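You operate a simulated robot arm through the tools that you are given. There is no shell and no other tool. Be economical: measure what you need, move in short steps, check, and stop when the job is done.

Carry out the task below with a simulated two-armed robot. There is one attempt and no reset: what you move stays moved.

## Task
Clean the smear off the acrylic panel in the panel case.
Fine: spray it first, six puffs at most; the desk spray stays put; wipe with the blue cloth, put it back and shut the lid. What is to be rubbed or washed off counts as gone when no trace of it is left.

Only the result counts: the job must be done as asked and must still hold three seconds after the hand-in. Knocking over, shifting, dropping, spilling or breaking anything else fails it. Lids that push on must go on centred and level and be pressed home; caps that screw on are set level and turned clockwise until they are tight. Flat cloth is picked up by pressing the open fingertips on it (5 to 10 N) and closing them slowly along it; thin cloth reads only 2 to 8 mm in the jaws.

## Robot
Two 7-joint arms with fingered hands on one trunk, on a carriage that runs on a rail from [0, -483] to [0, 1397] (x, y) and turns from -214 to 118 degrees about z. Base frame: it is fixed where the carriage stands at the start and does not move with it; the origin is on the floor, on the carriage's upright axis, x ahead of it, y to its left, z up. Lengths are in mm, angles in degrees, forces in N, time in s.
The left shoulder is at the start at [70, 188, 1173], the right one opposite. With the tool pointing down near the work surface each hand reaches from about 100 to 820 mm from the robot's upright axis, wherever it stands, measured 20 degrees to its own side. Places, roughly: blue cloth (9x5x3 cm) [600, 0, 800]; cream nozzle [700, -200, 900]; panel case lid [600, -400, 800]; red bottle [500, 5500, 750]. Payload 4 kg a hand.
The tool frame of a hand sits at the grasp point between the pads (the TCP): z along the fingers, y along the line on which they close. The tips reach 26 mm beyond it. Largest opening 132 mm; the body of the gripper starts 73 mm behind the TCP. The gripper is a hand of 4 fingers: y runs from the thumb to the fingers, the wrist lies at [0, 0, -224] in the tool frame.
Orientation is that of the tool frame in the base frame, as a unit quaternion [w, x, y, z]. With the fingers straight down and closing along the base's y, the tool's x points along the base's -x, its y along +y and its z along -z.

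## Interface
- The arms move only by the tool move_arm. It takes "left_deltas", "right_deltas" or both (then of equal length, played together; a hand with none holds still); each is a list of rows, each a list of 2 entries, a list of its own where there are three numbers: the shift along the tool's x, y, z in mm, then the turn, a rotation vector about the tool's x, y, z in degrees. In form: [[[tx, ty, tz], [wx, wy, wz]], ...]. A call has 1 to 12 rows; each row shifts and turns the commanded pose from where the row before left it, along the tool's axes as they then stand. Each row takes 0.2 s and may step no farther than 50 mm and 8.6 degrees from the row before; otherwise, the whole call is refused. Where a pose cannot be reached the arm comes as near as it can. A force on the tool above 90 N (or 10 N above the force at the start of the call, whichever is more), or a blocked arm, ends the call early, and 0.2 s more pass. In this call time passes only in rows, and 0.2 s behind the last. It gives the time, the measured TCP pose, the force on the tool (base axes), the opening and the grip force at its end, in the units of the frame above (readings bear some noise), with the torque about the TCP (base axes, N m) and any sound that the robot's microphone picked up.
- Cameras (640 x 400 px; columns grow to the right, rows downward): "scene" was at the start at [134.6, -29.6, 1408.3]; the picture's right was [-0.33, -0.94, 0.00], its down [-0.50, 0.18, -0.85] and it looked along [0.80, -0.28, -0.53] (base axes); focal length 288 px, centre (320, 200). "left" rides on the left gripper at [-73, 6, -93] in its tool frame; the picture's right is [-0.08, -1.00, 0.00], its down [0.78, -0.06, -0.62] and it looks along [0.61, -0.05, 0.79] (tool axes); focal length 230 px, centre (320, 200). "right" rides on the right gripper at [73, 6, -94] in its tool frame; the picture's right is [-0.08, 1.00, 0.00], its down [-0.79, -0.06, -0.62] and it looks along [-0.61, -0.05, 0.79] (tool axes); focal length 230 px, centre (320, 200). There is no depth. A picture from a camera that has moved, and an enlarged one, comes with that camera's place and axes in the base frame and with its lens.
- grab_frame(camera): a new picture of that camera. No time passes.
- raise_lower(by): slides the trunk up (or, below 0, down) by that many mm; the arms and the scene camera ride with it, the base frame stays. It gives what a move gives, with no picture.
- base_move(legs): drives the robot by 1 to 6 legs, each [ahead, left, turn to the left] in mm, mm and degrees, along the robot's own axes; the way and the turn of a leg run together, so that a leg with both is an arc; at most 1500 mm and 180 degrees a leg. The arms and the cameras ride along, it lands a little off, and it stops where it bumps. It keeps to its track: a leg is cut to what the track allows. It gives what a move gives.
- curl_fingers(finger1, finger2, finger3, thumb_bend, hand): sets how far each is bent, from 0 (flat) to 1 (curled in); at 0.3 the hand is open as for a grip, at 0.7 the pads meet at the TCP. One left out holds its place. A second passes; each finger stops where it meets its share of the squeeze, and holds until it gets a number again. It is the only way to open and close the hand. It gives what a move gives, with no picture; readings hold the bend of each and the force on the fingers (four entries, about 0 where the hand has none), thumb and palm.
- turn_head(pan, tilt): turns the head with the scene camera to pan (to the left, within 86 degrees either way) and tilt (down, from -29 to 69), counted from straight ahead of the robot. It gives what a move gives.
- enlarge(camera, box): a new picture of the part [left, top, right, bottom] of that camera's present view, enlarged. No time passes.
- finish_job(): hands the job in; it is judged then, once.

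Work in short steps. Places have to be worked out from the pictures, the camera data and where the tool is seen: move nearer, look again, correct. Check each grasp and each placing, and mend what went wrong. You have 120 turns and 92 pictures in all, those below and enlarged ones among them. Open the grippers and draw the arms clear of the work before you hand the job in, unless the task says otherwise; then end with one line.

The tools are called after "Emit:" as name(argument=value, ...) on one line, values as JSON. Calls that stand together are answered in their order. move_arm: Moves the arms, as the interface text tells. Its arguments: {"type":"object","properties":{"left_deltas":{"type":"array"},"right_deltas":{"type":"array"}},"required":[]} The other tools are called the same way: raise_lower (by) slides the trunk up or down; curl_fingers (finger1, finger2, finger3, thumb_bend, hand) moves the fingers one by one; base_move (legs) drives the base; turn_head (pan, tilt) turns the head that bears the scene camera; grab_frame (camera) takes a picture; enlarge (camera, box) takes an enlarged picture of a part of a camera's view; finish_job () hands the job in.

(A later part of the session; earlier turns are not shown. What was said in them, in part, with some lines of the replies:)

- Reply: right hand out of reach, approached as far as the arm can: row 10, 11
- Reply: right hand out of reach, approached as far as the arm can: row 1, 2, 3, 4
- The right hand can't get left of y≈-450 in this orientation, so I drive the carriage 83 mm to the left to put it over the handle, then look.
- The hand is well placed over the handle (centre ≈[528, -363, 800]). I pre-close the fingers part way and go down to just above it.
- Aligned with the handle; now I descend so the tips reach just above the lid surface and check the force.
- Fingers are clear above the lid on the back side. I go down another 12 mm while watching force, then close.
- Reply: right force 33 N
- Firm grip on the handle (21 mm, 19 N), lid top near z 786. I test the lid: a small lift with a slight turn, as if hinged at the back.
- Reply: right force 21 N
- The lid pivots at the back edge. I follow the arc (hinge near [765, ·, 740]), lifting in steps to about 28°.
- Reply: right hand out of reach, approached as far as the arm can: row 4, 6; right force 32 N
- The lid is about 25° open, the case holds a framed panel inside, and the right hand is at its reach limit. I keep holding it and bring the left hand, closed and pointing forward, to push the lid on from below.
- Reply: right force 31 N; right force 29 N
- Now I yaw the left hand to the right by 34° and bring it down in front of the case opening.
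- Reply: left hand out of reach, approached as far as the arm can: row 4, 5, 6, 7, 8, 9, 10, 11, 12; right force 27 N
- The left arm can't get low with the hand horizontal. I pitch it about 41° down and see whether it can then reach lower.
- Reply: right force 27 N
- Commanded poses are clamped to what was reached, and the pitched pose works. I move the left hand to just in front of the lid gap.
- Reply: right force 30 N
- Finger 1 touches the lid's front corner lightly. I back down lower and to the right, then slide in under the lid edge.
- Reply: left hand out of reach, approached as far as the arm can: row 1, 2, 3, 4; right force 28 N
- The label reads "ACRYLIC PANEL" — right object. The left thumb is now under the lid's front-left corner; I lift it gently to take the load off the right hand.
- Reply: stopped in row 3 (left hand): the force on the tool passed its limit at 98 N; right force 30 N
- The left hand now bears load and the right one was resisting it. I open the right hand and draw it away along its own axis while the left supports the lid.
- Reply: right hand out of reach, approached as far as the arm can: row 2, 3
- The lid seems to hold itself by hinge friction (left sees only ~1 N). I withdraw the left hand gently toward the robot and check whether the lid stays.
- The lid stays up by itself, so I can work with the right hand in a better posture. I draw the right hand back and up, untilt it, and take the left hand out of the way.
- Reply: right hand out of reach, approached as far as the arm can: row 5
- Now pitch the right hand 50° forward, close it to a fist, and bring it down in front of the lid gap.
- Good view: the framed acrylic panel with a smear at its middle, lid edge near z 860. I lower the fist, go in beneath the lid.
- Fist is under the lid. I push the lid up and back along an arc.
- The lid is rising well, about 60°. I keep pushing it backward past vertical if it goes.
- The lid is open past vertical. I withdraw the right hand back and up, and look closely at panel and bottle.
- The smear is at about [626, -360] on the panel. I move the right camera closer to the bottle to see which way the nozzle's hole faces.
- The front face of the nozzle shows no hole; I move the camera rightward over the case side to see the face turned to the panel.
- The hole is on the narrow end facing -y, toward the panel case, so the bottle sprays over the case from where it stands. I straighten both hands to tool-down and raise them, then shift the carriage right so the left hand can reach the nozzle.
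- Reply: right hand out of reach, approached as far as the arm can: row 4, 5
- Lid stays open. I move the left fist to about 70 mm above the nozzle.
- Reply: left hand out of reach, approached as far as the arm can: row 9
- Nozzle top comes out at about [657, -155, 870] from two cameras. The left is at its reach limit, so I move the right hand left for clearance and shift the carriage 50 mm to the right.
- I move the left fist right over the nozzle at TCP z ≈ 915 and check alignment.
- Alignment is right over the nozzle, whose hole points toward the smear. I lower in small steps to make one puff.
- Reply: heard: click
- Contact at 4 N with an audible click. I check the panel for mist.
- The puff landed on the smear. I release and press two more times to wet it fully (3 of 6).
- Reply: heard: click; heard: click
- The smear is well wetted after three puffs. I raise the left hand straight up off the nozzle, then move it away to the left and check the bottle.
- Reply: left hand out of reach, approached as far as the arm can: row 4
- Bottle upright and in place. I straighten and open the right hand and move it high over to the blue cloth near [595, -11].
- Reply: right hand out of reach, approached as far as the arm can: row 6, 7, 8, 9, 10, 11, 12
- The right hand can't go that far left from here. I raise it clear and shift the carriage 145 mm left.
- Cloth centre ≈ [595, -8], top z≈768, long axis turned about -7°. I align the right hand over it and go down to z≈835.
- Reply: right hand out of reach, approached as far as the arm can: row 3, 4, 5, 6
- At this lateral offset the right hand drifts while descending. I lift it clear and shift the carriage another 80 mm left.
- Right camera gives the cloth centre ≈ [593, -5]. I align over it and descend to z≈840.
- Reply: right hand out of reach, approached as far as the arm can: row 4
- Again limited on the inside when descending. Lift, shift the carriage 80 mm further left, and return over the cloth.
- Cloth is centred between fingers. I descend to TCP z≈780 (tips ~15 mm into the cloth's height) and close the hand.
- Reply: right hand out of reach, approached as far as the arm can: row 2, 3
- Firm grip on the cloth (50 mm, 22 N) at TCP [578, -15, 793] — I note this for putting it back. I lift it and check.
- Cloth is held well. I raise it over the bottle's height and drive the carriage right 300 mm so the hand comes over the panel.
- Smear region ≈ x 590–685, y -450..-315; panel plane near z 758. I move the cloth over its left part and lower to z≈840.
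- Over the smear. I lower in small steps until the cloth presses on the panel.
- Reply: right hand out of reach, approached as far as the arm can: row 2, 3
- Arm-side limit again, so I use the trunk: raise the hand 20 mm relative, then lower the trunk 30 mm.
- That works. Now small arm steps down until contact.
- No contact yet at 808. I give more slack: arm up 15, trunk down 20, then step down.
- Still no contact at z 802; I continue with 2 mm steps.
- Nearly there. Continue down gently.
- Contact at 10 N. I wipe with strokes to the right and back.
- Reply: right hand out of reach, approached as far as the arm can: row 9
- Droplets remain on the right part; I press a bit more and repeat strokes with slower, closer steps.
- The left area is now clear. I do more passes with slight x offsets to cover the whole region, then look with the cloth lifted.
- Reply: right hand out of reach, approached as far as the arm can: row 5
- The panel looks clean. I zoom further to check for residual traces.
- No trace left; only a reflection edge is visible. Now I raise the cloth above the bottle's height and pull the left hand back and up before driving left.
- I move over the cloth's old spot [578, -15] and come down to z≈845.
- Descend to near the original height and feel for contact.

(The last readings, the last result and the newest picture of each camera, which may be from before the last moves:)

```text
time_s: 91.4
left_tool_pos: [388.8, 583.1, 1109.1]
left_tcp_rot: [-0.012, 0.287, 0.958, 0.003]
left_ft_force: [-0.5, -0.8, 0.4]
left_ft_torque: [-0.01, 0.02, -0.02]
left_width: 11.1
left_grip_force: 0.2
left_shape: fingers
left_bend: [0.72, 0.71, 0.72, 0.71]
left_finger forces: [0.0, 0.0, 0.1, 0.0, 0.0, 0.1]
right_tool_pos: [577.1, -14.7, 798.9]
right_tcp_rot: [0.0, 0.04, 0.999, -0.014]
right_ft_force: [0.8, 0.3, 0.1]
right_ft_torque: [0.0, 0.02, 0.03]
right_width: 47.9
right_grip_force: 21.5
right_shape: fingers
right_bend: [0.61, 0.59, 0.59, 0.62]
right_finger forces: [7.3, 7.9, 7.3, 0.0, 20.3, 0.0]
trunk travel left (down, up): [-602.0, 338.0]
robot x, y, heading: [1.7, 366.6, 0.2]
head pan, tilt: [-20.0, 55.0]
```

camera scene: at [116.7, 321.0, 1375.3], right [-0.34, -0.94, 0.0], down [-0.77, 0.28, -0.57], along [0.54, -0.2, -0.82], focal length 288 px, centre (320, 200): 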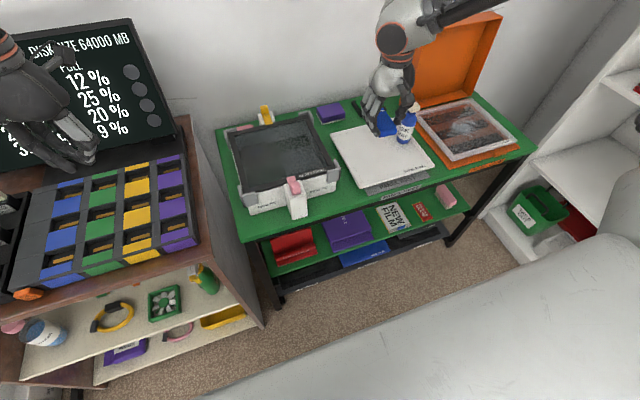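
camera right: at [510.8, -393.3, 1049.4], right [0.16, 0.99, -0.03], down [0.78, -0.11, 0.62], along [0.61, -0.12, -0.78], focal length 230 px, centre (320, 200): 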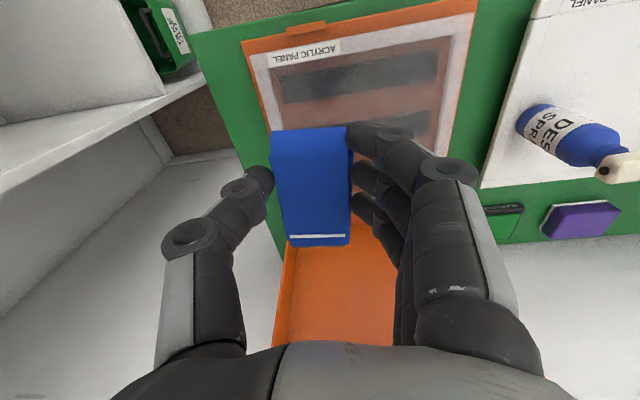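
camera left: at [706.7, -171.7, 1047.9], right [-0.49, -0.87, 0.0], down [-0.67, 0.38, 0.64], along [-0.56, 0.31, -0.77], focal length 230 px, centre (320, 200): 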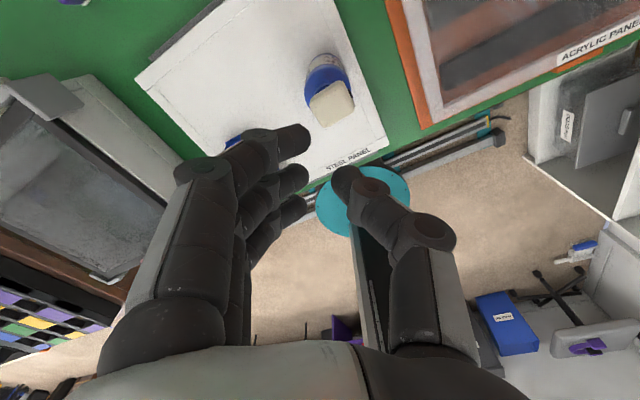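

Emit:
move_arm(right_deltas=[[[0, 0, 2], [0, 0, 0]], [[0, 0, 2], [0, 0, 0]], [[0, 0, 2], [0, 0, 0]]])

```text
time_s: 92.2
left_tool_pos: [387.7, 583.0, 1109.3]
left_tcp_rot: [-0.013, 0.288, 0.958, 0.003]
left_ft_force: [-0.6, -1.0, -0.7]
left_ft_torque: [0.01, 0.0, 0.01]
left_width: 11.1
left_grip_force: 0.0
left_shape: fingers
left_bend: [0.72, 0.71, 0.72, 0.71]
left_finger forces: [0.1, 0.0, 0.0, 0.0, 0.1, 0.0]
right_tool_pos: [577.2, -15.8, 792.9]
right_tcp_rot: [0.0, 0.039, 0.999, -0.014]
right_ft_force: [-0.3, -0.2, -0.1]
right_ft_torque: [0.0, 0.0, 0.0]
right_width: 47.5
right_grip_force: 21.2
right_shape: fingers
right_bend: [0.61, 0.59, 0.59, 0.62]
right_finger forces: [7.2, 7.9, 7.2, 0.0, 20.2, 0.0]
trunk travel left (down, up): [-602.0, 338.0]
robot x, y, heading: [4.1, 367.6, -0.1]
head pan, tilt: [-20.0, 55.0]
```

At the pick-up height with no contact yet (it slid up slightly in the grip while wiping). Two or three more millimetres.

Emit:
move_arm(right_deltas=[[[0, 0, 1.5], [0, 0, 0]], [[0, 0, 1.5], [0, 0, 0]], [[0, 0, 1.5], [0, 0, 0]]])

```text
time_s: 93.0
left_tool_pos: [386.2, 582.8, 1110.0]
left_tcp_rot: [-0.011, 0.288, 0.958, 0.001]
left_ft_force: [0.2, -1.0, -0.4]
left_ft_torque: [0.0, -0.01, 0.04]
left_width: 11.0
left_grip_force: 0.0
left_shape: fingers
left_bend: [0.72, 0.71, 0.72, 0.71]
left_finger forces: [0.1, 0.0, 0.1, 0.0, 0.1, 0.1]
right_tool_pos: [577.1, -15.9, 791.8]
right_tcp_rot: [0.002, 0.039, 0.999, -0.014]
right_ft_force: [-0.3, -1.7, 17.3]
right_ft_torque: [-0.15, -0.02, 0.0]
right_width: 47.4
right_grip_force: 23.1
right_shape: fingers
right_bend: [0.62, 0.6, 0.6, 0.62]
right_finger forces: [7.6, 7.9, 7.5, 0.0, 22.9, 0.0]
trunk travel left (down, up): [-602.0, 338.0]
robot x, y, heading: [2.6, 361.8, -0.0]
head pan, tilt: [-20.0, 55.0]
```

Contact with the steel panel. I back off 1.5 mm, open the hand and rise.

Emit:
move_arm(right_deltas=[[[0, 0, -1.5], [0, 0, 0]]])

Emit:
curl_fingers(hand="right", finger1=0.45, finger2=0.45, finger3=0.45, thumb_bend=0.45)

Emit:
move_arm(right_deltas=[[[0, 0, -20], [0, 0, 0]], [[0, 0, -45], [0, 0, 0]], [[0, 0, -45], [0, 0, 0]], [[0, 0, -45], [0, 0, 0]], [[0, 0, -45], [0, 0, 0]], [[0, 0, -45], [0, 0, 0]]])

Emit:
enlarge(camera="scene", box=[330, 80, 490, 200])

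```text
time_s: 93.4
left_tool_pos: [387.6, 583.2, 1109.9]
left_tcp_rot: [-0.012, 0.288, 0.958, 0.003]
left_ft_force: [-0.3, -0.5, -0.7]
left_ft_torque: [0.03, 0.0, -0.02]
left_width: 11.1
left_grip_force: 0.1
left_shape: fingers
left_bend: [0.72, 0.71, 0.72, 0.71]
left_finger forces: [0.1, 0.0, 0.0, 0.0, 0.1, 0.0]
right_tool_pos: [577.0, -15.7, 790.8]
right_tcp_rot: [0.002, 0.04, 0.999, -0.013]
right_ft_force: [1.5, -2.2, 14.9]
right_ft_torque: [-0.14, -0.07, -0.05]
right_width: 47.2
right_grip_force: 22.0
right_shape: fingers
right_bend: [0.62, 0.6, 0.6, 0.62]
right_finger forces: [6.8, 8.0, 7.4, 0.1, 22.9, 0.0]
trunk travel left (down, up): [-602.0, 338.0]
robot x, y, heading: [-0.2, 367.9, -0.0]
head pan, tilt: [-20.0, 55.0]
```

```text
time_s: 94.4
left_tool_pos: [388.8, 583.4, 1109.5]
left_tcp_rot: [-0.012, 0.288, 0.957, 0.003]
left_ft_force: [-0.6, 0.1, 0.9]
left_ft_torque: [-0.02, 0.03, 0.03]
left_width: 11.0
left_grip_force: 0.1
left_shape: fingers
left_bend: [0.72, 0.71, 0.72, 0.71]
left_finger forces: [0.0, 0.0, 0.0, 0.0, 0.1, 0.0]
right_tool_pos: [578.0, -15.0, 790.8]
right_tcp_rot: [0.0, 0.039, 0.999, -0.014]
right_ft_force: [0.1, 0.6, 0.3]
right_ft_torque: [0.04, -0.01, 0.02]
right_width: 86.4
right_grip_force: 0.0
right_shape: fingers
right_bend: [0.45, 0.45, 0.45, 0.45]
right_finger forces: [0.0, 0.0, 0.0, 0.0, 0.0, 0.1]
trunk travel left (down, up): [-602.0, 338.0]
robot x, y, heading: [0.2, 365.0, 0.1]
head pan, tilt: [-20.0, 55.0]
```

```text
time_s: 95.8
left_tool_pos: [387.3, 582.6, 1109.5]
left_tcp_rot: [-0.011, 0.287, 0.958, 0.003]
left_ft_force: [0.9, 0.4, 0.1]
left_ft_torque: [-0.02, -0.01, -0.01]
left_width: 10.9
left_grip_force: 0.0
left_shape: fingers
left_bend: [0.72, 0.71, 0.72, 0.71]
left_finger forces: [0.1, 0.0, 0.1, 0.0, 0.1, 0.1]
right_tool_pos: [576.4, -7.4, 1036.6]
right_tcp_rot: [0.0, 0.04, 0.999, -0.014]
right_ft_force: [-0.4, -0.3, -0.2]
right_ft_torque: [0.01, -0.01, 0.0]
right_width: 86.4
right_grip_force: 0.0
right_shape: fingers
right_bend: [0.45, 0.45, 0.45, 0.45]
right_finger forces: [0.0, 0.0, 0.0, 0.0, 0.0, 0.1]
trunk travel left (down, up): [-602.0, 338.0]
robot x, y, heading: [-1.4, 361.8, 0.3]
head pan, tilt: [-20.0, 55.0]
```

```text
3.33 times, centred on (410, 140) of scene
camera zoom: at [116.9, 340.2, 1327.3], right [-0.34, -0.94, 0.0], down [-0.77, 0.28, -0.57], along [0.54, -0.2, -0.82], focal length 960 px, centre (20, 400)
```

zoom: 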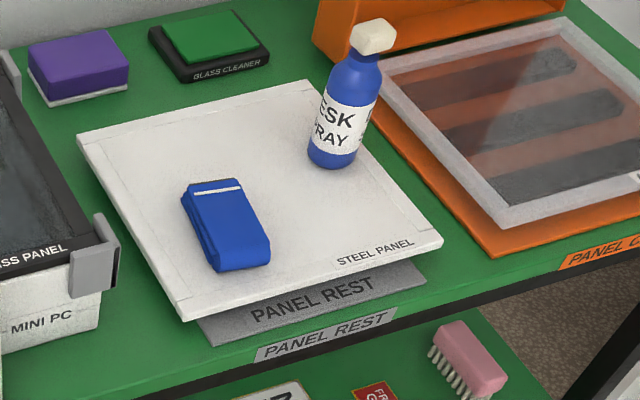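

The cloth is back where it lay, bottle untouched. Next, shut the lid: I'll pinch the lid's left side wall with the right hand pitched forward and pull it over. First restore the trunk height and shift the carriage.

Emit:
raise_lower(by=48)

Emit:
base_move(legs=[[0, -150, 0]])

Emit:
move_arm(right_deltas=[[[0, 0, 0], [0, -8.4, 0]], [[0, 0, 0], [0, -8.4, 0]], [[0, 0, 0], [0, -8.4, 0]], [[0, 0, 0], [0, -8.4, 0]], [[0, 0, 0], [0, -8.4, 0]], [[0, 0, 0], [0, -8.4, 0]]])

Emit:
grab_frame(camera="scene")

```text
time_s: 96.7
left_tool_pos: [389.0, 582.9, 1156.9]
left_tcp_rot: [-0.013, 0.288, 0.958, 0.002]
left_ft_force: [0.3, 0.2, -0.2]
left_ft_torque: [0.01, 0.0, 0.0]
left_width: 11.2
left_grip_force: 0.1
left_shape: fingers
left_bend: [0.72, 0.71, 0.72, 0.71]
left_finger forces: [0.0, 0.1, 0.0, 0.0, 0.0, 0.1]
right_tool_pos: [577.4, -9.5, 1082.4]
right_tcp_rot: [0.0, 0.039, 0.999, -0.013]
right_ft_force: [0.8, -0.6, 0.7]
right_ft_torque: [-0.03, -0.01, 0.01]
right_width: 86.3
right_grip_force: 0.1
right_shape: fingers
right_bend: [0.45, 0.45, 0.45, 0.45]
right_finger forces: [0.0, 0.1, 0.0, 0.0, 0.0, 0.1]
trunk travel left (down, up): [-650.0, 290.0]
robot x, y, heading: [1.0, 363.3, 0.3]
head pan, tilt: [-20.0, 55.0]
```

```text
time_s: 98.0
left_tool_pos: [388.6, 435.2, 1157.0]
left_tcp_rot: [-0.013, 0.287, 0.958, 0.001]
left_ft_force: [-0.4, 0.2, 0.5]
left_ft_torque: [-0.01, 0.02, 0.0]
left_width: 11.1
left_grip_force: 0.1
left_shape: fingers
left_bend: [0.72, 0.71, 0.72, 0.71]
left_finger forces: [0.1, 0.1, 0.0, 0.0, 0.0, 0.0]
right_tool_pos: [578.1, -156.0, 1082.5]
right_tcp_rot: [0.0, 0.039, 0.999, -0.014]
right_ft_force: [-0.1, 0.9, 0.4]
right_ft_torque: [0.02, -0.01, 0.01]
right_width: 86.4
right_grip_force: 0.0
right_shape: fingers
right_bend: [0.45, 0.45, 0.45, 0.45]
right_finger forces: [0.1, 0.1, 0.0, 0.1, 0.0, 0.0]
trunk travel left (down, up): [-650.0, 290.0]
robot x, y, heading: [2.2, 212.8, 0.2]
head pan, tilt: [-20.0, 55.0]
```

```text
time_s: 99.4
left_tool_pos: [388.3, 432.9, 1158.4]
left_tcp_rot: [-0.012, 0.288, 0.958, 0.004]
left_ft_force: [0.4, 0.2, 0.1]
left_ft_torque: [0.01, -0.01, 0.0]
left_width: 10.8
left_grip_force: 0.0
left_shape: fingers
left_bend: [0.72, 0.71, 0.72, 0.71]
left_finger forces: [0.0, 0.1, 0.1, 0.0, 0.0, 0.0]
right_tool_pos: [578.1, -158.9, 1082.9]
right_tcp_rot: [0.426, 0.03, 0.904, -0.028]
right_ft_force: [-0.2, -0.5, 0.3]
right_ft_torque: [-0.06, -0.03, -0.01]
right_width: 86.4
right_grip_force: 0.1
right_shape: fingers
right_bend: [0.45, 0.45, 0.45, 0.45]
right_finger forces: [0.0, 0.0, 0.0, 0.0, 0.0, 0.1]
trunk travel left (down, up): [-650.0, 290.0]
robot x, y, heading: [2.3, 213.9, 0.2]
head pan, tilt: [-20.0, 55.0]
```

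```text
26 pictures are left
camera scene: at [117.6, 189.2, 1375.3], right [-0.34, -0.94, 0.0], down [-0.77, 0.28, -0.57], along [0.54, -0.19, -0.82], focal length 288 px, centre (320, 200)
```

scene: 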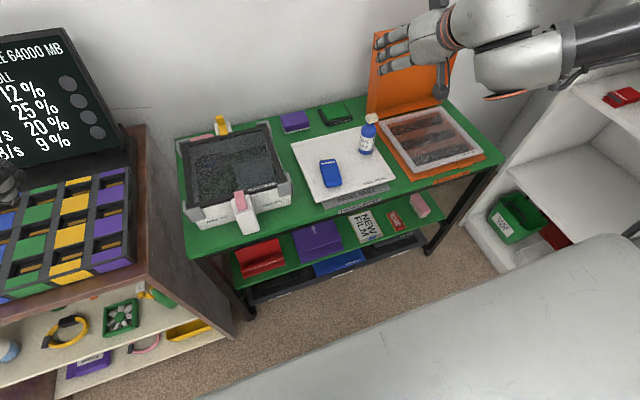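

I move the open right hand to just in front of the lid's left wall and look.

Emit:
move_arm(right_deltas=[[[1.6, -13, 43.5], [0, 0, 0]], [[1.6, -13, 43.5], [0, 0, 0]], [[1.6, -13, 43.5], [0, 0, 0]], [[1.6, -13, 43.5], [0, 0, 0]], [[1.6, -13, 30], [0, 0, 0]]])

Emit:
grab_frame(camera="right")

```text
time_s: 100.6
left_tool_pos: [387.7, 431.9, 1157.6]
left_tcp_rot: [-0.014, 0.287, 0.958, 0.004]
left_ft_force: [-0.3, -0.8, -0.3]
left_ft_torque: [0.0, 0.01, -0.02]
left_width: 11.0
left_grip_force: 0.1
left_shape: fingers
left_bend: [0.72, 0.71, 0.72, 0.71]
left_finger forces: [0.0, 0.0, 0.1, 0.0, 0.0, 0.0]
right_tool_pos: [724.4, -240.5, 949.0]
right_tcp_rot: [0.425, 0.029, 0.904, -0.029]
right_ft_force: [0.4, 0.0, -0.3]
right_ft_torque: [-0.03, 0.0, 0.01]
right_width: 86.4
right_grip_force: 0.0
right_shape: fingers
right_bend: [0.45, 0.45, 0.45, 0.45]
right_finger forces: [0.1, 0.0, 0.0, 0.0, 0.1, 0.1]
trunk travel left (down, up): [-650.0, 290.0]
robot x, y, heading: [-1.3, 213.5, 0.2]
head pan, tilt: [-20.0, 55.0]
```

```text
25 pictures are left
camera right: at [607.0, -224.2, 951.0], right [0.13, 0.99, 0.03], down [0.02, -0.04, 1.0], along [0.99, -0.13, -0.03], focal length 230 px, centre (320, 200)
```

right: 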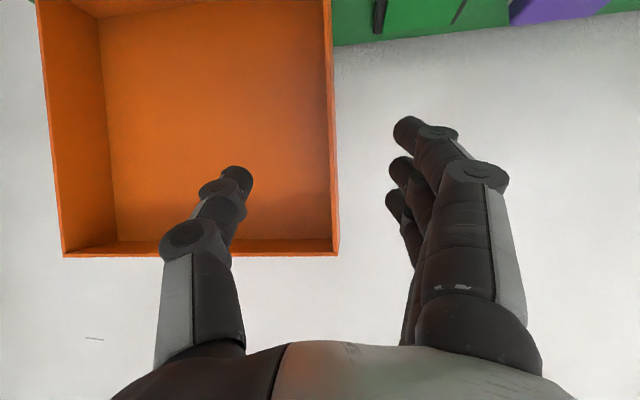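

Left wall lies right between thumb and fingers. I advance 88 mm forward and close on the wall.

Emit:
move_arm(right_deltas=[[[-28, 3.4, 33.8], [0, 0, 0]], [[-28, 3.4, 33.8], [0, 0, 0]]])

Emit:
curl_fingers(hand="right", finger1=0.78, finger2=0.78, finger3=0.78, thumb_bend=0.78)

Emit:
grab_frame(camera="right")

```text
time_s: 101.2
left_tool_pos: [389.5, 434.2, 1156.8]
left_tcp_rot: [-0.013, 0.287, 0.958, 0.002]
left_ft_force: [0.2, -0.5, -0.5]
left_ft_torque: [-0.01, -0.02, -0.03]
left_width: 11.4
left_grip_force: 0.1
left_shape: fingers
left_bend: [0.72, 0.71, 0.72, 0.71]
left_finger forces: [0.1, 0.1, 0.0, 0.0, 0.1, 0.0]
right_tool_pos: [814.2, -236.8, 949.1]
right_tcp_rot: [0.425, 0.029, 0.904, -0.03]
right_ft_force: [0.9, 0.1, 0.0]
right_ft_torque: [-0.02, -0.01, 0.0]
right_width: 86.5
right_grip_force: 0.0
right_shape: fingers
right_bend: [0.45, 0.45, 0.45, 0.45]
right_finger forces: [0.1, 0.0, 0.0, 0.0, 0.1, 0.0]
trunk travel left (down, up): [-650.0, 290.0]
robot x, y, heading: [-1.0, 212.2, -0.1]
head pan, tilt: [-20.0, 55.0]
```

```text
time_s: 102.2
left_tool_pos: [389.2, 434.2, 1155.9]
left_tcp_rot: [-0.013, 0.287, 0.958, 0.002]
left_ft_force: [-0.3, -0.4, 0.9]
left_ft_torque: [0.01, 0.0, -0.03]
left_width: 11.0
left_grip_force: 0.0
left_shape: fingers
left_bend: [0.72, 0.71, 0.72, 0.71]
left_finger forces: [0.0, 0.0, 0.1, 0.0, 0.0, 0.0]
right_tool_pos: [812.8, -237.3, 948.2]
right_tcp_rot: [0.425, 0.029, 0.904, -0.03]
right_ft_force: [-0.2, 7.3, -4.3]
right_ft_torque: [0.05, 0.03, 0.08]
right_width: 13.0
right_grip_force: 16.2
right_shape: fingers
right_bend: [0.73, 0.73, 0.73, 0.73]
right_finger forces: [6.0, 6.6, 7.0, 0.1, 12.2, 0.0]
trunk travel left (down, up): [-650.0, 290.0]
robot x, y, heading: [-0.3, 212.5, 0.2]
head pan, tilt: [-20.0, 55.0]
```

```text
24 pictures are left
camera right: at [694.8, -220.8, 950.6], right [0.13, 0.99, 0.03], down [0.02, -0.03, 1.0], along [0.99, -0.12, -0.03], focal length 230 px, centre (320, 200)
```

right: 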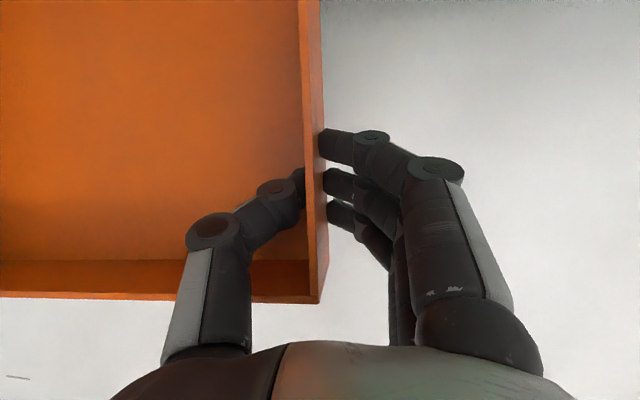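

Pinched on the lid wall (16 N). I pull it forward along the hinge arc, first two steps.

Emit:
move_arm(right_deltas=[[[9.4, -1.4, -15.5], [0, 0, 0]], [[9.4, -1.4, -15.5], [0, 0, 0]], [[11.7, -1.4, -13.7], [0, 0, 0]], [[11.7, -1.4, -13.7], [0, 0, 0]]])

Emit:
grab_frame(camera="right")

```text
time_s: 103.2
left_tool_pos: [390.4, 434.1, 1155.7]
left_tcp_rot: [-0.014, 0.288, 0.958, 0.002]
left_ft_force: [-0.7, -0.8, -0.8]
left_ft_torque: [-0.01, 0.02, 0.01]
left_width: 10.7
left_grip_force: 0.1
left_shape: fingers
left_bend: [0.72, 0.71, 0.72, 0.71]
left_finger forces: [0.0, 0.0, 0.1, 0.0, 0.0, 0.0]
right_tool_pos: [741.8, -237.1, 950.2]
right_tcp_rot: [0.424, 0.028, 0.905, -0.027]
right_ft_force: [7.6, 13.1, -13.7]
right_ft_torque: [0.91, -1.32, -0.18]
right_width: 12.8
right_grip_force: 28.7
right_shape: fingers
right_bend: [0.73, 0.73, 0.73, 0.72]
right_finger forces: [6.6, 7.1, 9.1, 0.0, 35.0, 0.0]
trunk travel left (down, up): [-650.0, 290.0]
robot x, y, heading: [0.2, 217.5, -0.2]
head pan, tilt: [-20.0, 55.0]
```

```text
23 pictures are left
camera right: at [623.6, -221.5, 953.1], right [0.13, 0.99, 0.03], down [0.03, -0.04, 1.0], along [0.99, -0.13, -0.03], focal length 230 px, centre (320, 200)
```

right: 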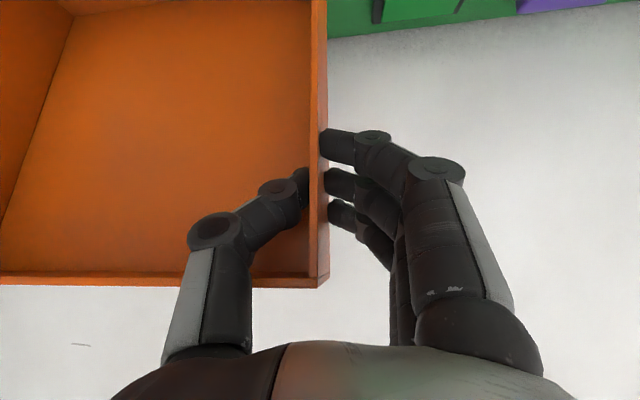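

The lid follows. I continue the arc downwards to about 50°.

Emit:
move_arm(right_deltas=[[[13.8, -1.3, -11.2], [0, 0, 0]], [[13.8, -1.3, -11.2], [0, 0, 0]], [[15.5, -1.1, -8.5], [0, 0, 0]], [[15.5, -1.1, -8.5], [0, 0, 0]], [[16.8, -1, -6.2], [0, 0, 0]]])

Emit:
grab_frame(camera="scene")

```text
time_s: 104.4
left_tool_pos: [390.7, 432.4, 1157.1]
left_tcp_rot: [-0.013, 0.287, 0.958, 0.002]
left_ft_force: [-0.3, -0.9, 0.4]
left_ft_torque: [0.02, 0.01, -0.02]
left_width: 10.9
left_grip_force: 0.0
left_shape: fingers
left_bend: [0.72, 0.71, 0.72, 0.71]
left_finger forces: [0.1, 0.0, 0.1, 0.1, 0.1, 0.0]
right_tool_pos: [658.5, -237.5, 923.8]
right_tcp_rot: [0.426, 0.03, 0.904, -0.03]
right_ft_force: [11.5, 6.5, -11.3]
right_ft_torque: [0.59, -0.66, 0.09]
right_width: 8.7
right_grip_force: 20.2
right_shape: fingers
right_bend: [0.76, 0.73, 0.72, 0.72]
right_finger forces: [0.0, 7.4, 8.2, 0.0, 25.3, 0.0]
trunk travel left (down, up): [-650.0, 290.0]
robot x, y, heading: [-2.2, 213.8, 0.2]
head pan, tilt: [-20.0, 55.0]
```

```text
22 pictures are left
camera scene: at [121.0, 189.8, 1375.0], right [-0.34, -0.94, 0.0], down [-0.77, 0.28, -0.57], along [0.54, -0.2, -0.82], focal length 288 px, centre (320, 200)
```

scene: 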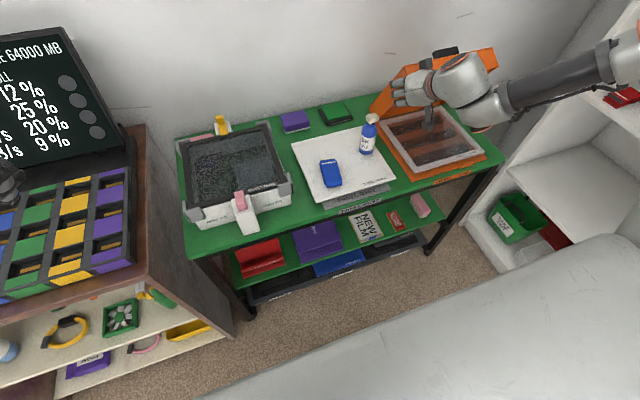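

Lid is at roughly 55–60° and gravity will now help. I release the wall, back off and go up.

Emit:
curl_fingers(hand="right", finger1=0.45, finger2=0.45, finger3=0.45, thumb_bend=0.45)

Emit:
move_arm(right_deltas=[[[7.5, -3, -32.5], [0, 0, 0]], [[7.5, -3, -32.5], [0, 0, 0]], [[-10, 0, -40], [0, 0, 0]], [[-20, 0, -40], [0, 0, 0]], [[-20, 0, -40], [0, 0, 0]]])

Emit:
grab_frame(camera="scene")

```text
time_s: 105.4
left_tool_pos: [389.2, 432.8, 1158.3]
left_tcp_rot: [-0.013, 0.288, 0.958, 0.003]
left_ft_force: [0.5, 0.7, -0.5]
left_ft_torque: [0.0, 0.04, -0.02]
left_width: 11.5
left_grip_force: 0.1
left_shape: fingers
left_bend: [0.72, 0.71, 0.72, 0.71]
left_finger forces: [0.0, 0.0, 0.1, 0.0, 0.1, 0.1]
right_tool_pos: [657.0, -236.9, 925.2]
right_tcp_rot: [0.425, 0.029, 0.904, -0.029]
right_ft_force: [1.4, -0.1, 0.2]
right_ft_torque: [0.04, -0.01, 0.0]
right_width: 86.1
right_grip_force: 0.0
right_shape: fingers
right_bend: [0.45, 0.45, 0.45, 0.45]
right_finger forces: [0.0, 0.0, 0.1, 0.0, 0.0, 0.1]
trunk travel left (down, up): [-650.0, 290.0]
robot x, y, heading: [-0.1, 212.0, 0.1]
head pan, tilt: [-20.0, 55.0]
```

```text
time_s: 106.6
left_tool_pos: [387.0, 433.6, 1157.5]
left_tcp_rot: [-0.012, 0.288, 0.958, 0.003]
left_ft_force: [-0.3, 0.1, 0.8]
left_ft_torque: [-0.04, 0.04, -0.01]
left_width: 11.2
left_grip_force: 0.2
left_shape: fingers
left_bend: [0.72, 0.71, 0.72, 0.71]
left_finger forces: [0.0, 0.0, 0.0, 0.0, 0.0, 0.1]
right_tool_pos: [536.1, -230.2, 1069.4]
right_tcp_rot: [0.425, 0.029, 0.904, -0.029]
right_ft_force: [-0.7, -0.8, -0.4]
right_ft_torque: [-0.02, -0.01, -0.02]
right_width: 86.5
right_grip_force: 0.0
right_shape: fingers
right_bend: [0.45, 0.45, 0.45, 0.45]
right_finger forces: [0.1, 0.0, 0.1, 0.1, 0.0, 0.0]
trunk travel left (down, up): [-650.0, 290.0]
robot x, y, heading: [2.1, 214.6, -0.0]
head pan, tilt: [-20.0, 55.0]
```

```text
21 pictures are left
camera scene: at [116.3, 191.7, 1375.3], right [-0.34, -0.94, 0.0], down [-0.77, 0.28, -0.57], along [0.54, -0.2, -0.82], focal length 288 px, centre (320, 200)
```

scene: 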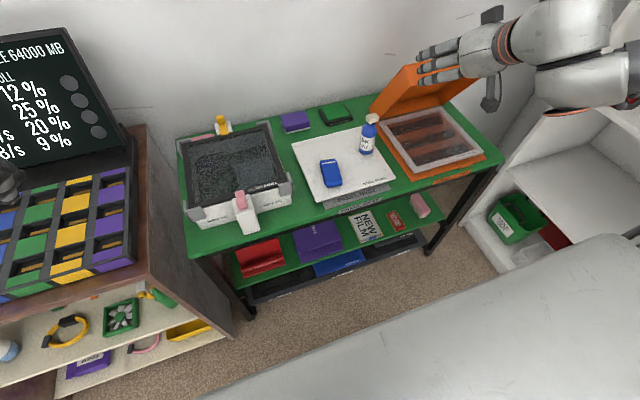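

The lid holds at about 56°. I close the fist, shift the carriage so the hand is at the lid's centre line, and move above its front edge.

Emit:
curl_fingers(hand="right", finger1=0.7, finger2=0.7, finger3=0.7, thumb_bend=0.7)

Emit:
base_move(legs=[[0, -130, 0]])

Emit:
move_arm(right_deltas=[[[-19, 3, 38], [0, 0, 0]], [[-19, 3, 38], [0, 0, 0]], [[-19, 3, 38], [0, 0, 0]]])

Emit:
grab_frame(camera="right")

Emit:
grab_frame(camera="scene")

```text
time_s: 107.6
left_tool_pos: [388.3, 434.2, 1156.8]
left_tcp_rot: [-0.012, 0.288, 0.958, 0.003]
left_ft_force: [-0.3, -0.3, 0.6]
left_ft_torque: [-0.03, -0.02, 0.0]
left_width: 11.1
left_grip_force: 0.0
left_shape: fingers
left_bend: [0.72, 0.71, 0.72, 0.71]
left_finger forces: [0.0, 0.0, 0.1, 0.0, 0.0, 0.1]
right_tool_pos: [535.9, -229.7, 1069.4]
right_tcp_rot: [0.426, 0.029, 0.904, -0.029]
right_ft_force: [-0.3, -0.1, 0.5]
right_ft_torque: [-0.01, 0.01, -0.02]
right_width: 14.6
right_grip_force: 0.0
right_shape: fingers
right_bend: [0.7, 0.7, 0.7, 0.7]
right_finger forces: [0.0, 0.0, 0.0, 0.1, 0.1, 0.0]
trunk travel left (down, up): [-650.0, 290.0]
robot x, y, heading: [2.1, 216.2, -0.1]
head pan, tilt: [-20.0, 55.0]
```

```text
time_s: 108.9
left_tool_pos: [388.6, 306.6, 1156.3]
left_tcp_rot: [-0.012, 0.286, 0.958, 0.002]
left_ft_force: [1.0, 1.1, -0.3]
left_ft_torque: [-0.02, 0.01, 0.0]
left_width: 11.3
left_grip_force: 0.1
left_shape: fingers
left_bend: [0.72, 0.71, 0.72, 0.71]
left_finger forces: [0.1, 0.1, 0.0, 0.0, 0.0, 0.0]
right_tool_pos: [537.5, -357.8, 1069.9]
right_tcp_rot: [0.426, 0.028, 0.904, -0.03]
right_ft_force: [0.1, 0.1, 0.4]
right_ft_torque: [-0.06, 0.01, -0.02]
right_width: 14.4
right_grip_force: 0.1
right_shape: fingers
right_bend: [0.7, 0.7, 0.7, 0.7]
right_finger forces: [0.0, 0.0, 0.0, 0.0, 0.0, 0.0]
trunk travel left (down, up): [-650.0, 290.0]
robot x, y, heading: [-1.3, 84.3, -0.2]
head pan, tilt: [-20.0, 55.0]
```

```text
time_s: 109.7
left_tool_pos: [391.2, 304.9, 1157.0]
left_tcp_rot: [-0.012, 0.286, 0.958, 0.002]
left_ft_force: [1.0, 0.5, -1.2]
left_ft_torque: [0.04, 0.02, -0.04]
left_width: 10.8
left_grip_force: 0.1
left_shape: fingers
left_bend: [0.72, 0.71, 0.72, 0.71]
left_finger forces: [0.0, 0.0, 0.0, 0.0, 0.0, 0.1]
right_tool_pos: [662.5, -359.9, 1038.4]
right_tcp_rot: [0.425, 0.028, 0.904, -0.029]
right_ft_force: [0.2, -0.7, -0.4]
right_ft_torque: [-0.03, 0.01, 0.0]
right_width: 14.8
right_grip_force: 0.0
right_shape: fingers
right_bend: [0.7, 0.7, 0.7, 0.7]
right_finger forces: [0.0, 0.0, 0.1, 0.1, 0.0, 0.1]
trunk travel left (down, up): [-650.0, 290.0]
robot x, y, heading: [-2.9, 87.2, 0.3]
head pan, tilt: [-20.0, 55.0]
```

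```text
20 pictures are left
camera right: at [544.8, -344.7, 1041.8], right [0.13, 0.99, 0.03], down [0.02, -0.04, 1.0], along [0.99, -0.12, -0.03], focal length 230 px, centre (320, 200)
```

right: 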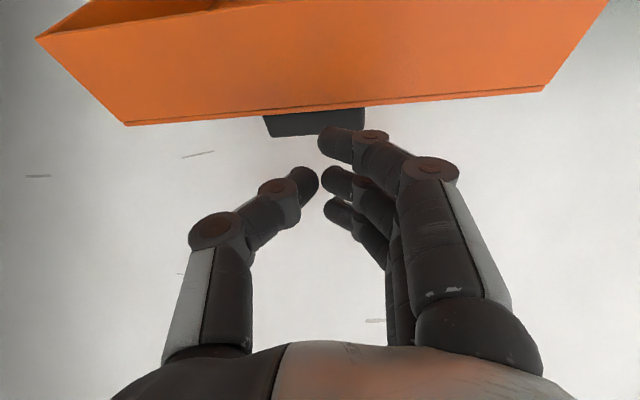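

```text
19 pictures are left
camera scene: at [119.8, 60.9, 1375.0], right [-0.34, -0.94, 0.0], down [-0.77, 0.28, -0.57], along [0.54, -0.19, -0.82], focal length 288 px, centre (320, 200)
```

scene: 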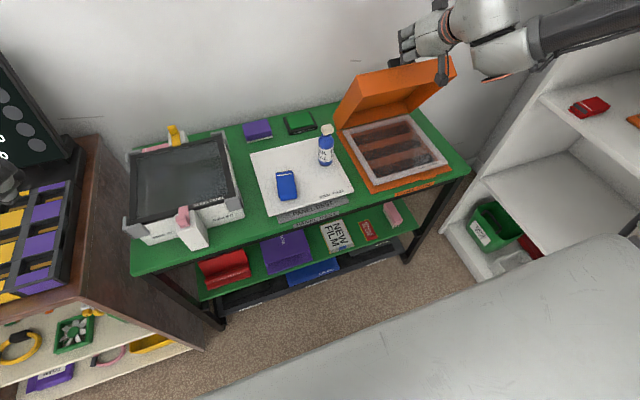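

The lid's front corner is right below the fist, as computed. I push it down along its arc, first half.

Emit:
move_arm(right_deltas=[[[16.7, 0, 7.3], [0, 0, 0]], [[16.7, 0, 7.3], [0, 0, 0]], [[20, -0.3, 3.5], [0, 0, 0]], [[20, -0.3, 3.5], [0, 0, 0]], [[21.5, -0.5, 1.5], [0, 0, 0]], [[21.5, -0.5, 1.5], [0, 0, 0]]])

Emit:
grab_frame(camera="scene")

```text
time_s: 111.1
left_tool_pos: [378.0, 305.2, 1160.4]
left_tcp_rot: [-0.007, 0.29, 0.957, 0.002]
left_ft_force: [0.2, -0.4, 0.6]
left_ft_torque: [0.01, 0.03, 0.02]
left_width: 11.0
left_grip_force: 0.3
left_shape: fingers
left_bend: [0.72, 0.71, 0.72, 0.71]
left_finger forces: [0.0, 0.0, 0.1, 0.0, 0.0, 0.0]
right_tool_pos: [601.4, -359.0, 959.9]
right_tcp_rot: [0.44, 0.028, 0.897, -0.032]
right_ft_force: [-50.0, -0.7, 66.0]
right_ft_torque: [-0.43, 0.32, -0.45]
right_width: 10.2
right_grip_force: 43.2
right_shape: fingers
right_bend: [0.75, 0.74, 0.7, 0.72]
right_finger forces: [11.6, 20.9, 0.0, 0.0, 54.2, 0.0]
trunk travel left (down, up): [-650.0, 290.0]
robot x, y, heading: [-0.1, 86.4, -0.1]
head pan, tilt: [-20.0, 55.0]
stopped in row 6 (right hand): the force on the tool passed its limit at 95 N (the readings are from after the stop); the commanded pose is now the measured one
```

```text
18 pictures are left
camera scene: at [103.2, 64.4, 1377.3], right [-0.35, -0.94, 0.0], down [-0.76, 0.28, -0.58], along [0.55, -0.2, -0.81], focal length 288 px, centre (320, 200)
```

scene: 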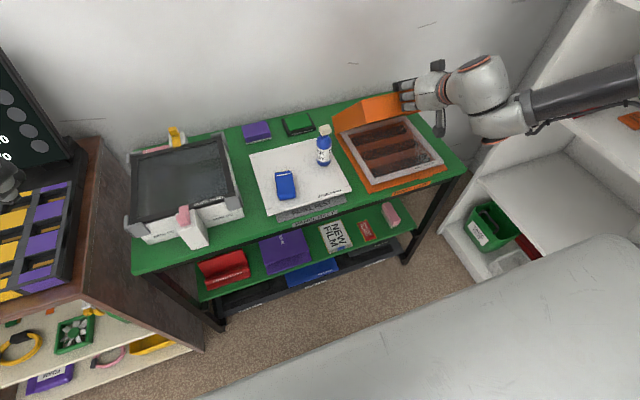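

The fist slid onto the front wall and pushed against it. I back off upward and look at the lid and case position.

Emit:
move_arm(right_deltas=[[[-10, 0, -15], [0, 0, 0]], [[-30, 0, -20], [0, 0, 0]], [[-30, 0, -20], [0, 0, 0]], [[-20, 0, -15], [0, 0, 0]]])

Emit:
enlarge(camera="scene", box=[310, 60, 480, 200])

Emit:
grab_frame(camera="right")

```text
time_s: 112.1
left_tool_pos: [388.8, 302.8, 1156.9]
left_tcp_rot: [-0.013, 0.288, 0.957, 0.003]
left_ft_force: [0.7, 0.2, 0.5]
left_ft_torque: [0.01, 0.02, 0.02]
left_width: 11.1
left_grip_force: 0.0
left_shape: fingers
left_bend: [0.72, 0.71, 0.72, 0.71]
left_finger forces: [0.1, 0.1, 0.0, 0.0, 0.0, 0.0]
right_tool_pos: [611.8, -359.0, 1056.7]
right_tcp_rot: [0.428, 0.03, 0.903, -0.03]
right_ft_force: [0.3, 0.8, -0.4]
right_ft_torque: [0.02, -0.02, 0.01]
right_width: 14.1
right_grip_force: 0.1
right_shape: fingers
right_bend: [0.7, 0.7, 0.7, 0.7]
right_finger forces: [0.0, 0.1, 0.0, 0.0, 0.0, 0.1]
trunk travel left (down, up): [-650.0, 290.0]
robot x, y, heading: [-2.5, 90.1, -0.5]
head pan, tilt: [-20.0, 55.0]
```

```text
2.86 times, centred on (395, 130) of scene
camera zoom: at [118.7, 60.3, 1375.0], right [-0.34, -0.94, 0.0], down [-0.77, 0.28, -0.57], along [0.54, -0.2, -0.82], focal length 823 px, centre (106, 400)
```

zoom: 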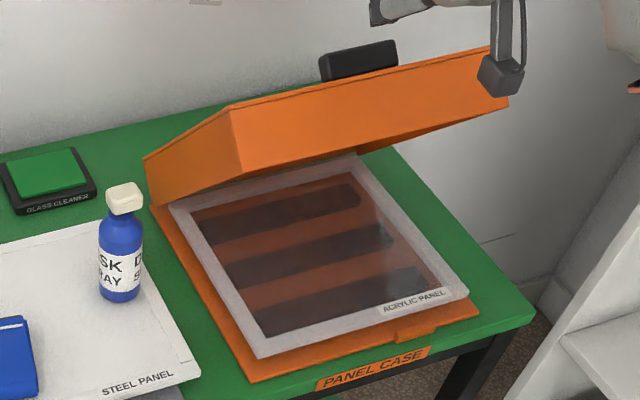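

```text
16 pictures are left
camera right: at [494.6, -343.9, 1057.7], right [0.13, 0.99, 0.03], down [0.02, -0.03, 1.0], along [0.99, -0.13, -0.02], focal length 230 px, centre (320, 200)
```

right: 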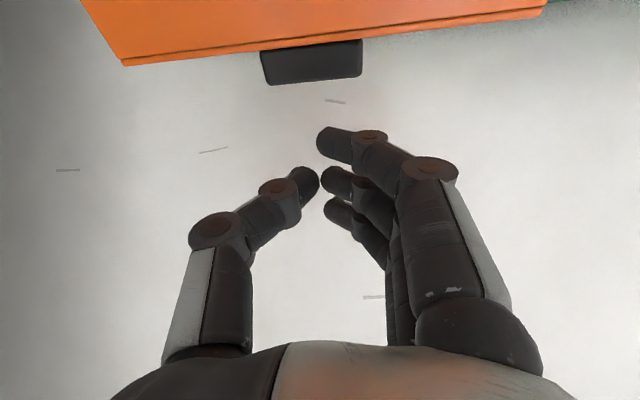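

The case hasn't shifted; the lid stands near 48°. I straighten the hand to nearly tool-down so the fingertips can bear on the lid's top behind the handle, and move over it.

Emit:
move_arm(right_deltas=[[[0, 0, 0], [0, 8.4, 0]], [[0, 0, 0], [0, 8.4, 0]], [[0, 0, 0], [0, 8.4, 0]], [[0, 0, 0], [0, 8.4, 0]], [[0, 0, 0], [0, 8.4, 0]], [[-40, 0, 0], [0, 0, 0]], [[-40, 0, 0], [0, 0, 0]]])

Emit:
enlarge(camera="scene", box=[310, 30, 480, 160])

```text
time_s: 113.7
left_tool_pos: [390.7, 303.5, 1156.4]
left_tcp_rot: [-0.013, 0.288, 0.958, 0.002]
left_ft_force: [2.0, 1.1, 0.5]
left_ft_torque: [0.0, 0.05, -0.04]
left_width: 11.1
left_grip_force: 0.1
left_shape: fingers
left_bend: [0.72, 0.71, 0.72, 0.71]
left_finger forces: [0.1, 0.0, 0.0, 0.1, 0.0, 0.1]
right_tool_pos: [692.4, -364.6, 1068.1]
right_tcp_rot: [0.075, 0.037, 0.996, -0.016]
right_ft_force: [0.1, -0.3, -0.3]
right_ft_torque: [-0.02, 0.04, -0.02]
right_width: 13.9
right_grip_force: 0.1
right_shape: fingers
right_bend: [0.7, 0.7, 0.7, 0.7]
right_finger forces: [0.1, 0.0, 0.0, 0.0, 0.0, 0.0]
trunk travel left (down, up): [-650.0, 290.0]
robot x, y, heading: [3.3, 86.3, 0.1]
head pan, tilt: [-20.0, 55.0]
```

```text
3.08 times, centred on (395, 95) of scene
camera zoom: at [119.8, 61.1, 1375.0], right [-0.34, -0.94, 0.0], down [-0.77, 0.28, -0.57], along [0.54, -0.2, -0.82], focal length 886 px, centre (89, 523)
```

zoom: 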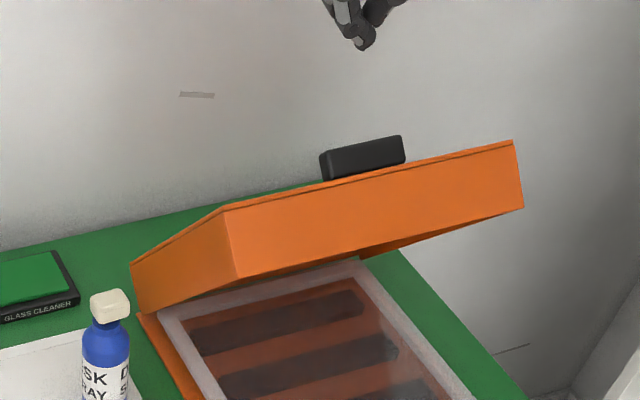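

Handle centre is at ≈[650, -365, 965]; the fingertips are slightly behind and above it. I press down in steps.

Emit:
move_arm(right_deltas=[[[3, 0, 20], [0, 0, 0]], [[3, 0, 20], [0, 0, 0]], [[3, 0, 20], [0, 0, 0]], [[3, 0, 20], [0, 0, 0]], [[7, 0, 19], [0, 0, 0]], [[7, 0, 19], [0, 0, 0]], [[7, 0, 19], [0, 0, 0]]])

Emit:
enlarge(camera="scene", box=[310, 50, 480, 190])

```text
time_s: 115.3
left_tool_pos: [388.2, 302.1, 1156.3]
left_tcp_rot: [-0.013, 0.288, 0.957, 0.002]
left_ft_force: [-0.1, -0.4, 0.1]
left_ft_torque: [0.02, -0.02, 0.01]
left_width: 11.2
left_grip_force: 0.1
left_shape: fingers
left_bend: [0.72, 0.71, 0.72, 0.71]
left_finger forces: [0.0, 0.0, 0.0, 0.0, 0.0, 0.0]
right_tool_pos: [679.5, -369.1, 928.8]
right_tcp_rot: [0.077, 0.038, 0.996, -0.017]
right_ft_force: [1.0, -0.5, 0.5]
right_ft_torque: [-0.01, 0.01, 0.02]
right_width: 13.9
right_grip_force: 0.2
right_shape: fingers
right_bend: [0.7, 0.7, 0.7, 0.7]
right_finger forces: [0.2, 0.1, 0.0, 0.0, 0.0, 0.0]
trunk travel left (down, up): [-650.0, 290.0]
robot x, y, heading: [-2.3, 82.7, 0.1]
head pan, tilt: [-20.0, 55.0]
```

```text
2.86 times, centred on (395, 120) of scene
camera zoom: at [118.1, 60.0, 1375.2], right [-0.34, -0.94, 0.0], down [-0.77, 0.28, -0.57], along [0.54, -0.2, -0.82], focal length 823 px, centre (106, 429)
```

zoom: 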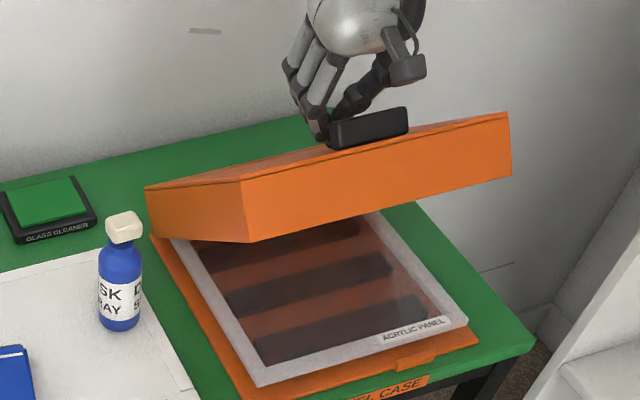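

Works well: lid is down to ~33°. I continue pressing down behind the handle.

Emit:
move_arm(right_deltas=[[[12, 0, 18], [0, 0, 0]], [[12, 0, 18], [0, 0, 0]], [[12, 0, 18], [0, 0, 0]], [[12, 0, 18], [0, 0, 0]], [[12, 0, 14], [0, 0, 0]]])

Emit:
enlarge(camera="scene", box=[310, 60, 480, 200])

```text
time_s: 116.5
left_tool_pos: [389.0, 302.9, 1156.7]
left_tcp_rot: [-0.013, 0.288, 0.958, 0.003]
left_ft_force: [0.0, -0.1, -0.2]
left_ft_torque: [0.02, 0.01, -0.01]
left_width: 11.3
left_grip_force: 0.0
left_shape: fingers
left_bend: [0.72, 0.71, 0.72, 0.71]
left_finger forces: [0.0, 0.0, 0.0, 0.1, 0.1, 0.1]
right_tool_pos: [632.9, -367.6, 835.0]
right_tcp_rot: [0.077, 0.038, 0.996, -0.018]
right_ft_force: [0.0, 0.0, 0.3]
right_ft_torque: [-0.01, 0.0, 0.0]
right_width: 13.7
right_grip_force: 0.2
right_shape: fingers
right_bend: [0.7, 0.7, 0.7, 0.7]
right_finger forces: [0.0, 0.0, 0.0, 0.1, 0.1, 0.0]
trunk travel left (down, up): [-650.0, 290.0]
robot x, y, heading: [1.9, 83.1, -0.2]
head pan, tilt: [-20.0, 55.0]
```

```text
2.86 times, centred on (395, 130) of scene
camera zoom: at [117.8, 60.3, 1375.2], right [-0.34, -0.94, 0.0], down [-0.77, 0.28, -0.57], along [0.54, -0.2, -0.82], focal length 823 px, centre (106, 400)
```

zoom: 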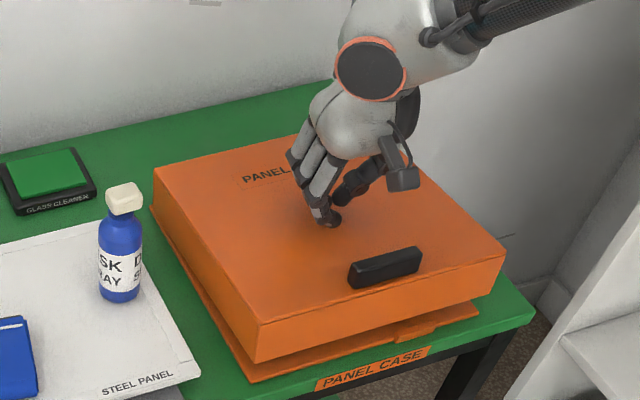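

Nearly shut. I press on down, moving nearer the handle, until it seats.

Emit:
move_arm(right_deltas=[[[22, 0, 0], [0, 0, 0]], [[20, 0, 5], [0, 0, 0]], [[3, 0, 8], [0, 0, 0]], [[1, 0, 6], [0, 0, 0]], [[0, 0, 5], [0, 0, 0]], [[0, 0, 4], [0, 0, 0]]])

Emit:
enlarge(camera="scene", box=[310, 60, 480, 200])

```text
time_s: 117.9
left_tool_pos: [383.2, 308.5, 1158.0]
left_tcp_rot: [-0.009, 0.288, 0.957, 0.0]
left_ft_force: [1.0, 0.5, -0.8]
left_ft_torque: [0.01, 0.03, 0.0]
left_width: 11.1
left_grip_force: 0.1
left_shape: fingers
left_bend: [0.72, 0.71, 0.72, 0.71]
left_finger forces: [0.0, 0.0, 0.0, 0.1, 0.0, 0.0]
right_tool_pos: [592.1, -361.9, 810.5]
right_tcp_rot: [0.084, 0.038, 0.996, -0.021]
right_ft_force: [-2.7, 2.8, 56.9]
right_ft_torque: [-0.12, 0.54, -0.22]
right_width: 11.9
right_grip_force: 28.5
right_shape: fingers
right_bend: [0.74, 0.71, 0.7, 0.7]
right_finger forces: [17.6, 11.3, 0.0, 0.0, 28.5, 0.0]
trunk travel left (down, up): [-650.0, 290.0]
robot x, y, heading: [0.5, 84.4, 0.0]
head pan, tilt: [-20.0, 55.0]
```

```text
2.86 times, centred on (395, 130) of scene
camera zoom: at [110.7, 66.0, 1376.8], right [-0.34, -0.94, 0.0], down [-0.77, 0.28, -0.58], along [0.54, -0.2, -0.82], focal length 823 px, centre (106, 400)
```

zoom: 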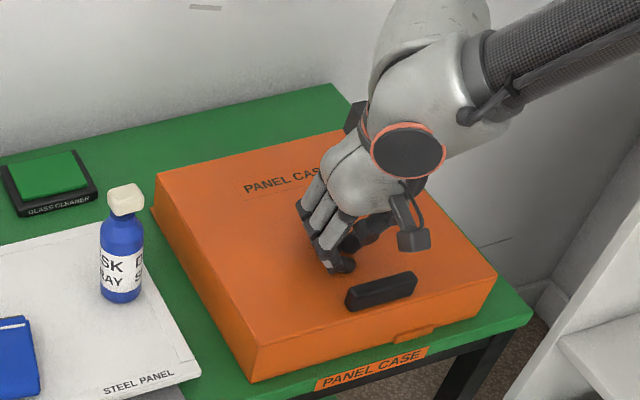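

The lid is seated (57 N reaction, no gap at the front). I raise the hand away, open both hands and do a final check.

Emit:
move_arm(right_deltas=[[[0, 0, -20], [0, 0, 0]], [[0, 0, -45], [0, 0, 0]], [[0, 0, -45], [0, 0, 0]], [[0, 0, -45], [0, 0, 0]], [[30, 0, -35], [0, 0, 0]], [[40, 0, -20], [0, 0, 0]], [[40, 0, -10], [0, 0, 0]]])

Emit:
curl_fingers(hand="right", finger1=0.3, finger2=0.3, finger3=0.3, thumb_bend=0.3)

Emit:
curl_fingers(hand="left", finger1=0.3, finger2=0.3, finger3=0.3, thumb_bend=0.3)

Emit:
grab_frame(camera="scene")

Emit:
enlarge(camera="scene", box=[240, 80, 480, 230])

```text
time_s: 119.5
left_tool_pos: [384.7, 302.5, 1158.1]
left_tcp_rot: [-0.012, 0.288, 0.957, 0.003]
left_ft_force: [-0.3, 0.4, 0.2]
left_ft_torque: [0.05, -0.02, 0.02]
left_width: 11.3
left_grip_force: 0.1
left_shape: fingers
left_bend: [0.72, 0.71, 0.72, 0.71]
left_finger forces: [0.0, 0.0, 0.0, 0.0, 0.0, 0.0]
right_tool_pos: [449.0, -347.1, 1000.8]
right_tcp_rot: [0.078, 0.038, 0.996, -0.018]
right_ft_force: [-0.1, 0.2, -0.1]
right_ft_torque: [-0.01, -0.05, -0.02]
right_width: 13.6
right_grip_force: 0.0
right_shape: fingers
right_bend: [0.7, 0.7, 0.7, 0.7]
right_finger forces: [0.0, 0.0, 0.0, 0.0, 0.0, 0.0]
trunk travel left (down, up): [-650.0, 290.0]
robot x, y, heading: [0.1, 85.9, 0.1]
head pan, tilt: [-20.0, 55.0]
```

```text
time_s: 120.5
left_tool_pos: [388.6, 304.0, 1157.2]
left_tcp_rot: [-0.012, 0.288, 0.958, 0.002]
left_ft_force: [0.1, 0.6, 0.5]
left_ft_torque: [-0.01, -0.02, 0.0]
left_width: 11.3
left_grip_force: 0.0
left_shape: fingers
left_bend: [0.72, 0.71, 0.72, 0.71]
left_finger forces: [0.1, 0.0, 0.0, 0.1, 0.0, 0.0]
right_tool_pos: [451.7, -346.3, 1001.0]
right_tcp_rot: [0.076, 0.038, 0.996, -0.018]
right_ft_force: [-0.1, 0.6, 0.4]
right_ft_torque: [0.01, 0.0, -0.01]
right_width: 135.8
right_grip_force: 0.0
right_shape: fingers
right_bend: [0.3, 0.3, 0.3, 0.3]
right_finger forces: [0.1, 0.0, 0.1, 0.1, 0.0, 0.1]
trunk travel left (down, up): [-650.0, 290.0]
robot x, y, heading: [-1.8, 87.7, -0.1]
head pan, tilt: [-20.0, 55.0]
```

```text
time_s: 121.5
left_tool_pos: [388.2, 304.4, 1157.2]
left_tcp_rot: [-0.012, 0.288, 0.958, 0.004]
left_ft_force: [0.4, 0.5, -0.4]
left_ft_torque: [-0.05, 0.04, -0.02]
left_width: 135.4
left_grip_force: 0.2
left_shape: fingers
left_bend: [0.3, 0.3, 0.3, 0.3]
left_finger forces: [0.0, 0.0, 0.1, 0.0, 0.0, 0.0]
right_tool_pos: [450.1, -347.9, 1000.4]
right_tcp_rot: [0.078, 0.04, 0.996, -0.018]
right_ft_force: [0.5, 1.1, -0.4]
right_ft_torque: [0.03, 0.0, 0.01]
right_width: 135.6
right_grip_force: 0.1
right_shape: fingers
right_bend: [0.3, 0.3, 0.3, 0.3]
right_finger forces: [0.1, 0.0, 0.1, 0.1, 0.0, 0.1]
trunk travel left (down, up): [-650.0, 290.0]
robot x, y, heading: [2.2, 83.0, -0.1]
head pan, tilt: [-20.0, 55.0]
```

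```text
11 pictures are left
camera scene: at [117.8, 60.3, 1375.2], right [-0.34, -0.94, 0.0], down [-0.77, 0.28, -0.57], along [0.54, -0.2, -0.82], focal length 288 px, centre (320, 200)
```

scene: 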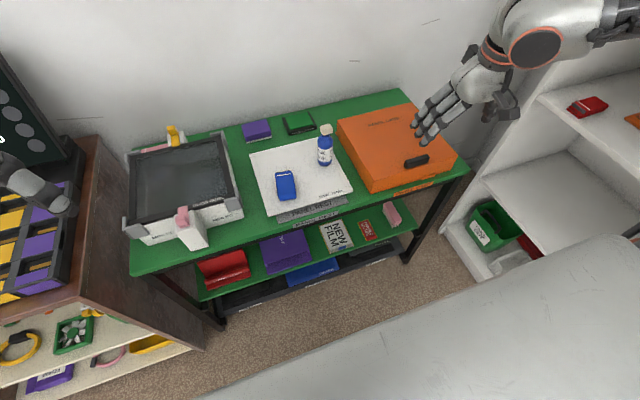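

```text
2.67 times, centred on (360, 155) of scene
camera zoom: at [117.8, 60.3, 1375.2], right [-0.34, -0.94, 0.0], down [-0.77, 0.28, -0.57], along [0.54, -0.2, -0.82], focal length 768 px, centre (213, 320)
```

zoom: 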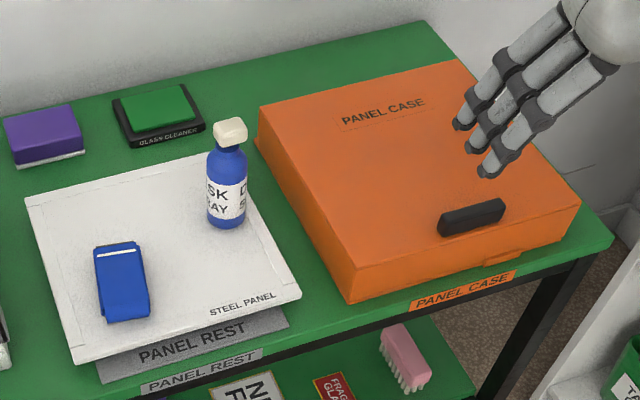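

Everything checks: lid shut, cloth back within about a centimetre of where it lay, bottle in its place, hands open and clear. I hand the job in.

Emit:
finish_job()

```text
The job is handed in.
```

The smear on the acrylic panel is gone as far as the camera shows: I used three puffs from the desk spray, which I didn't move. I wiped with the blue cloth, put it back within about 1 cm of its spot, and shut the case lid.
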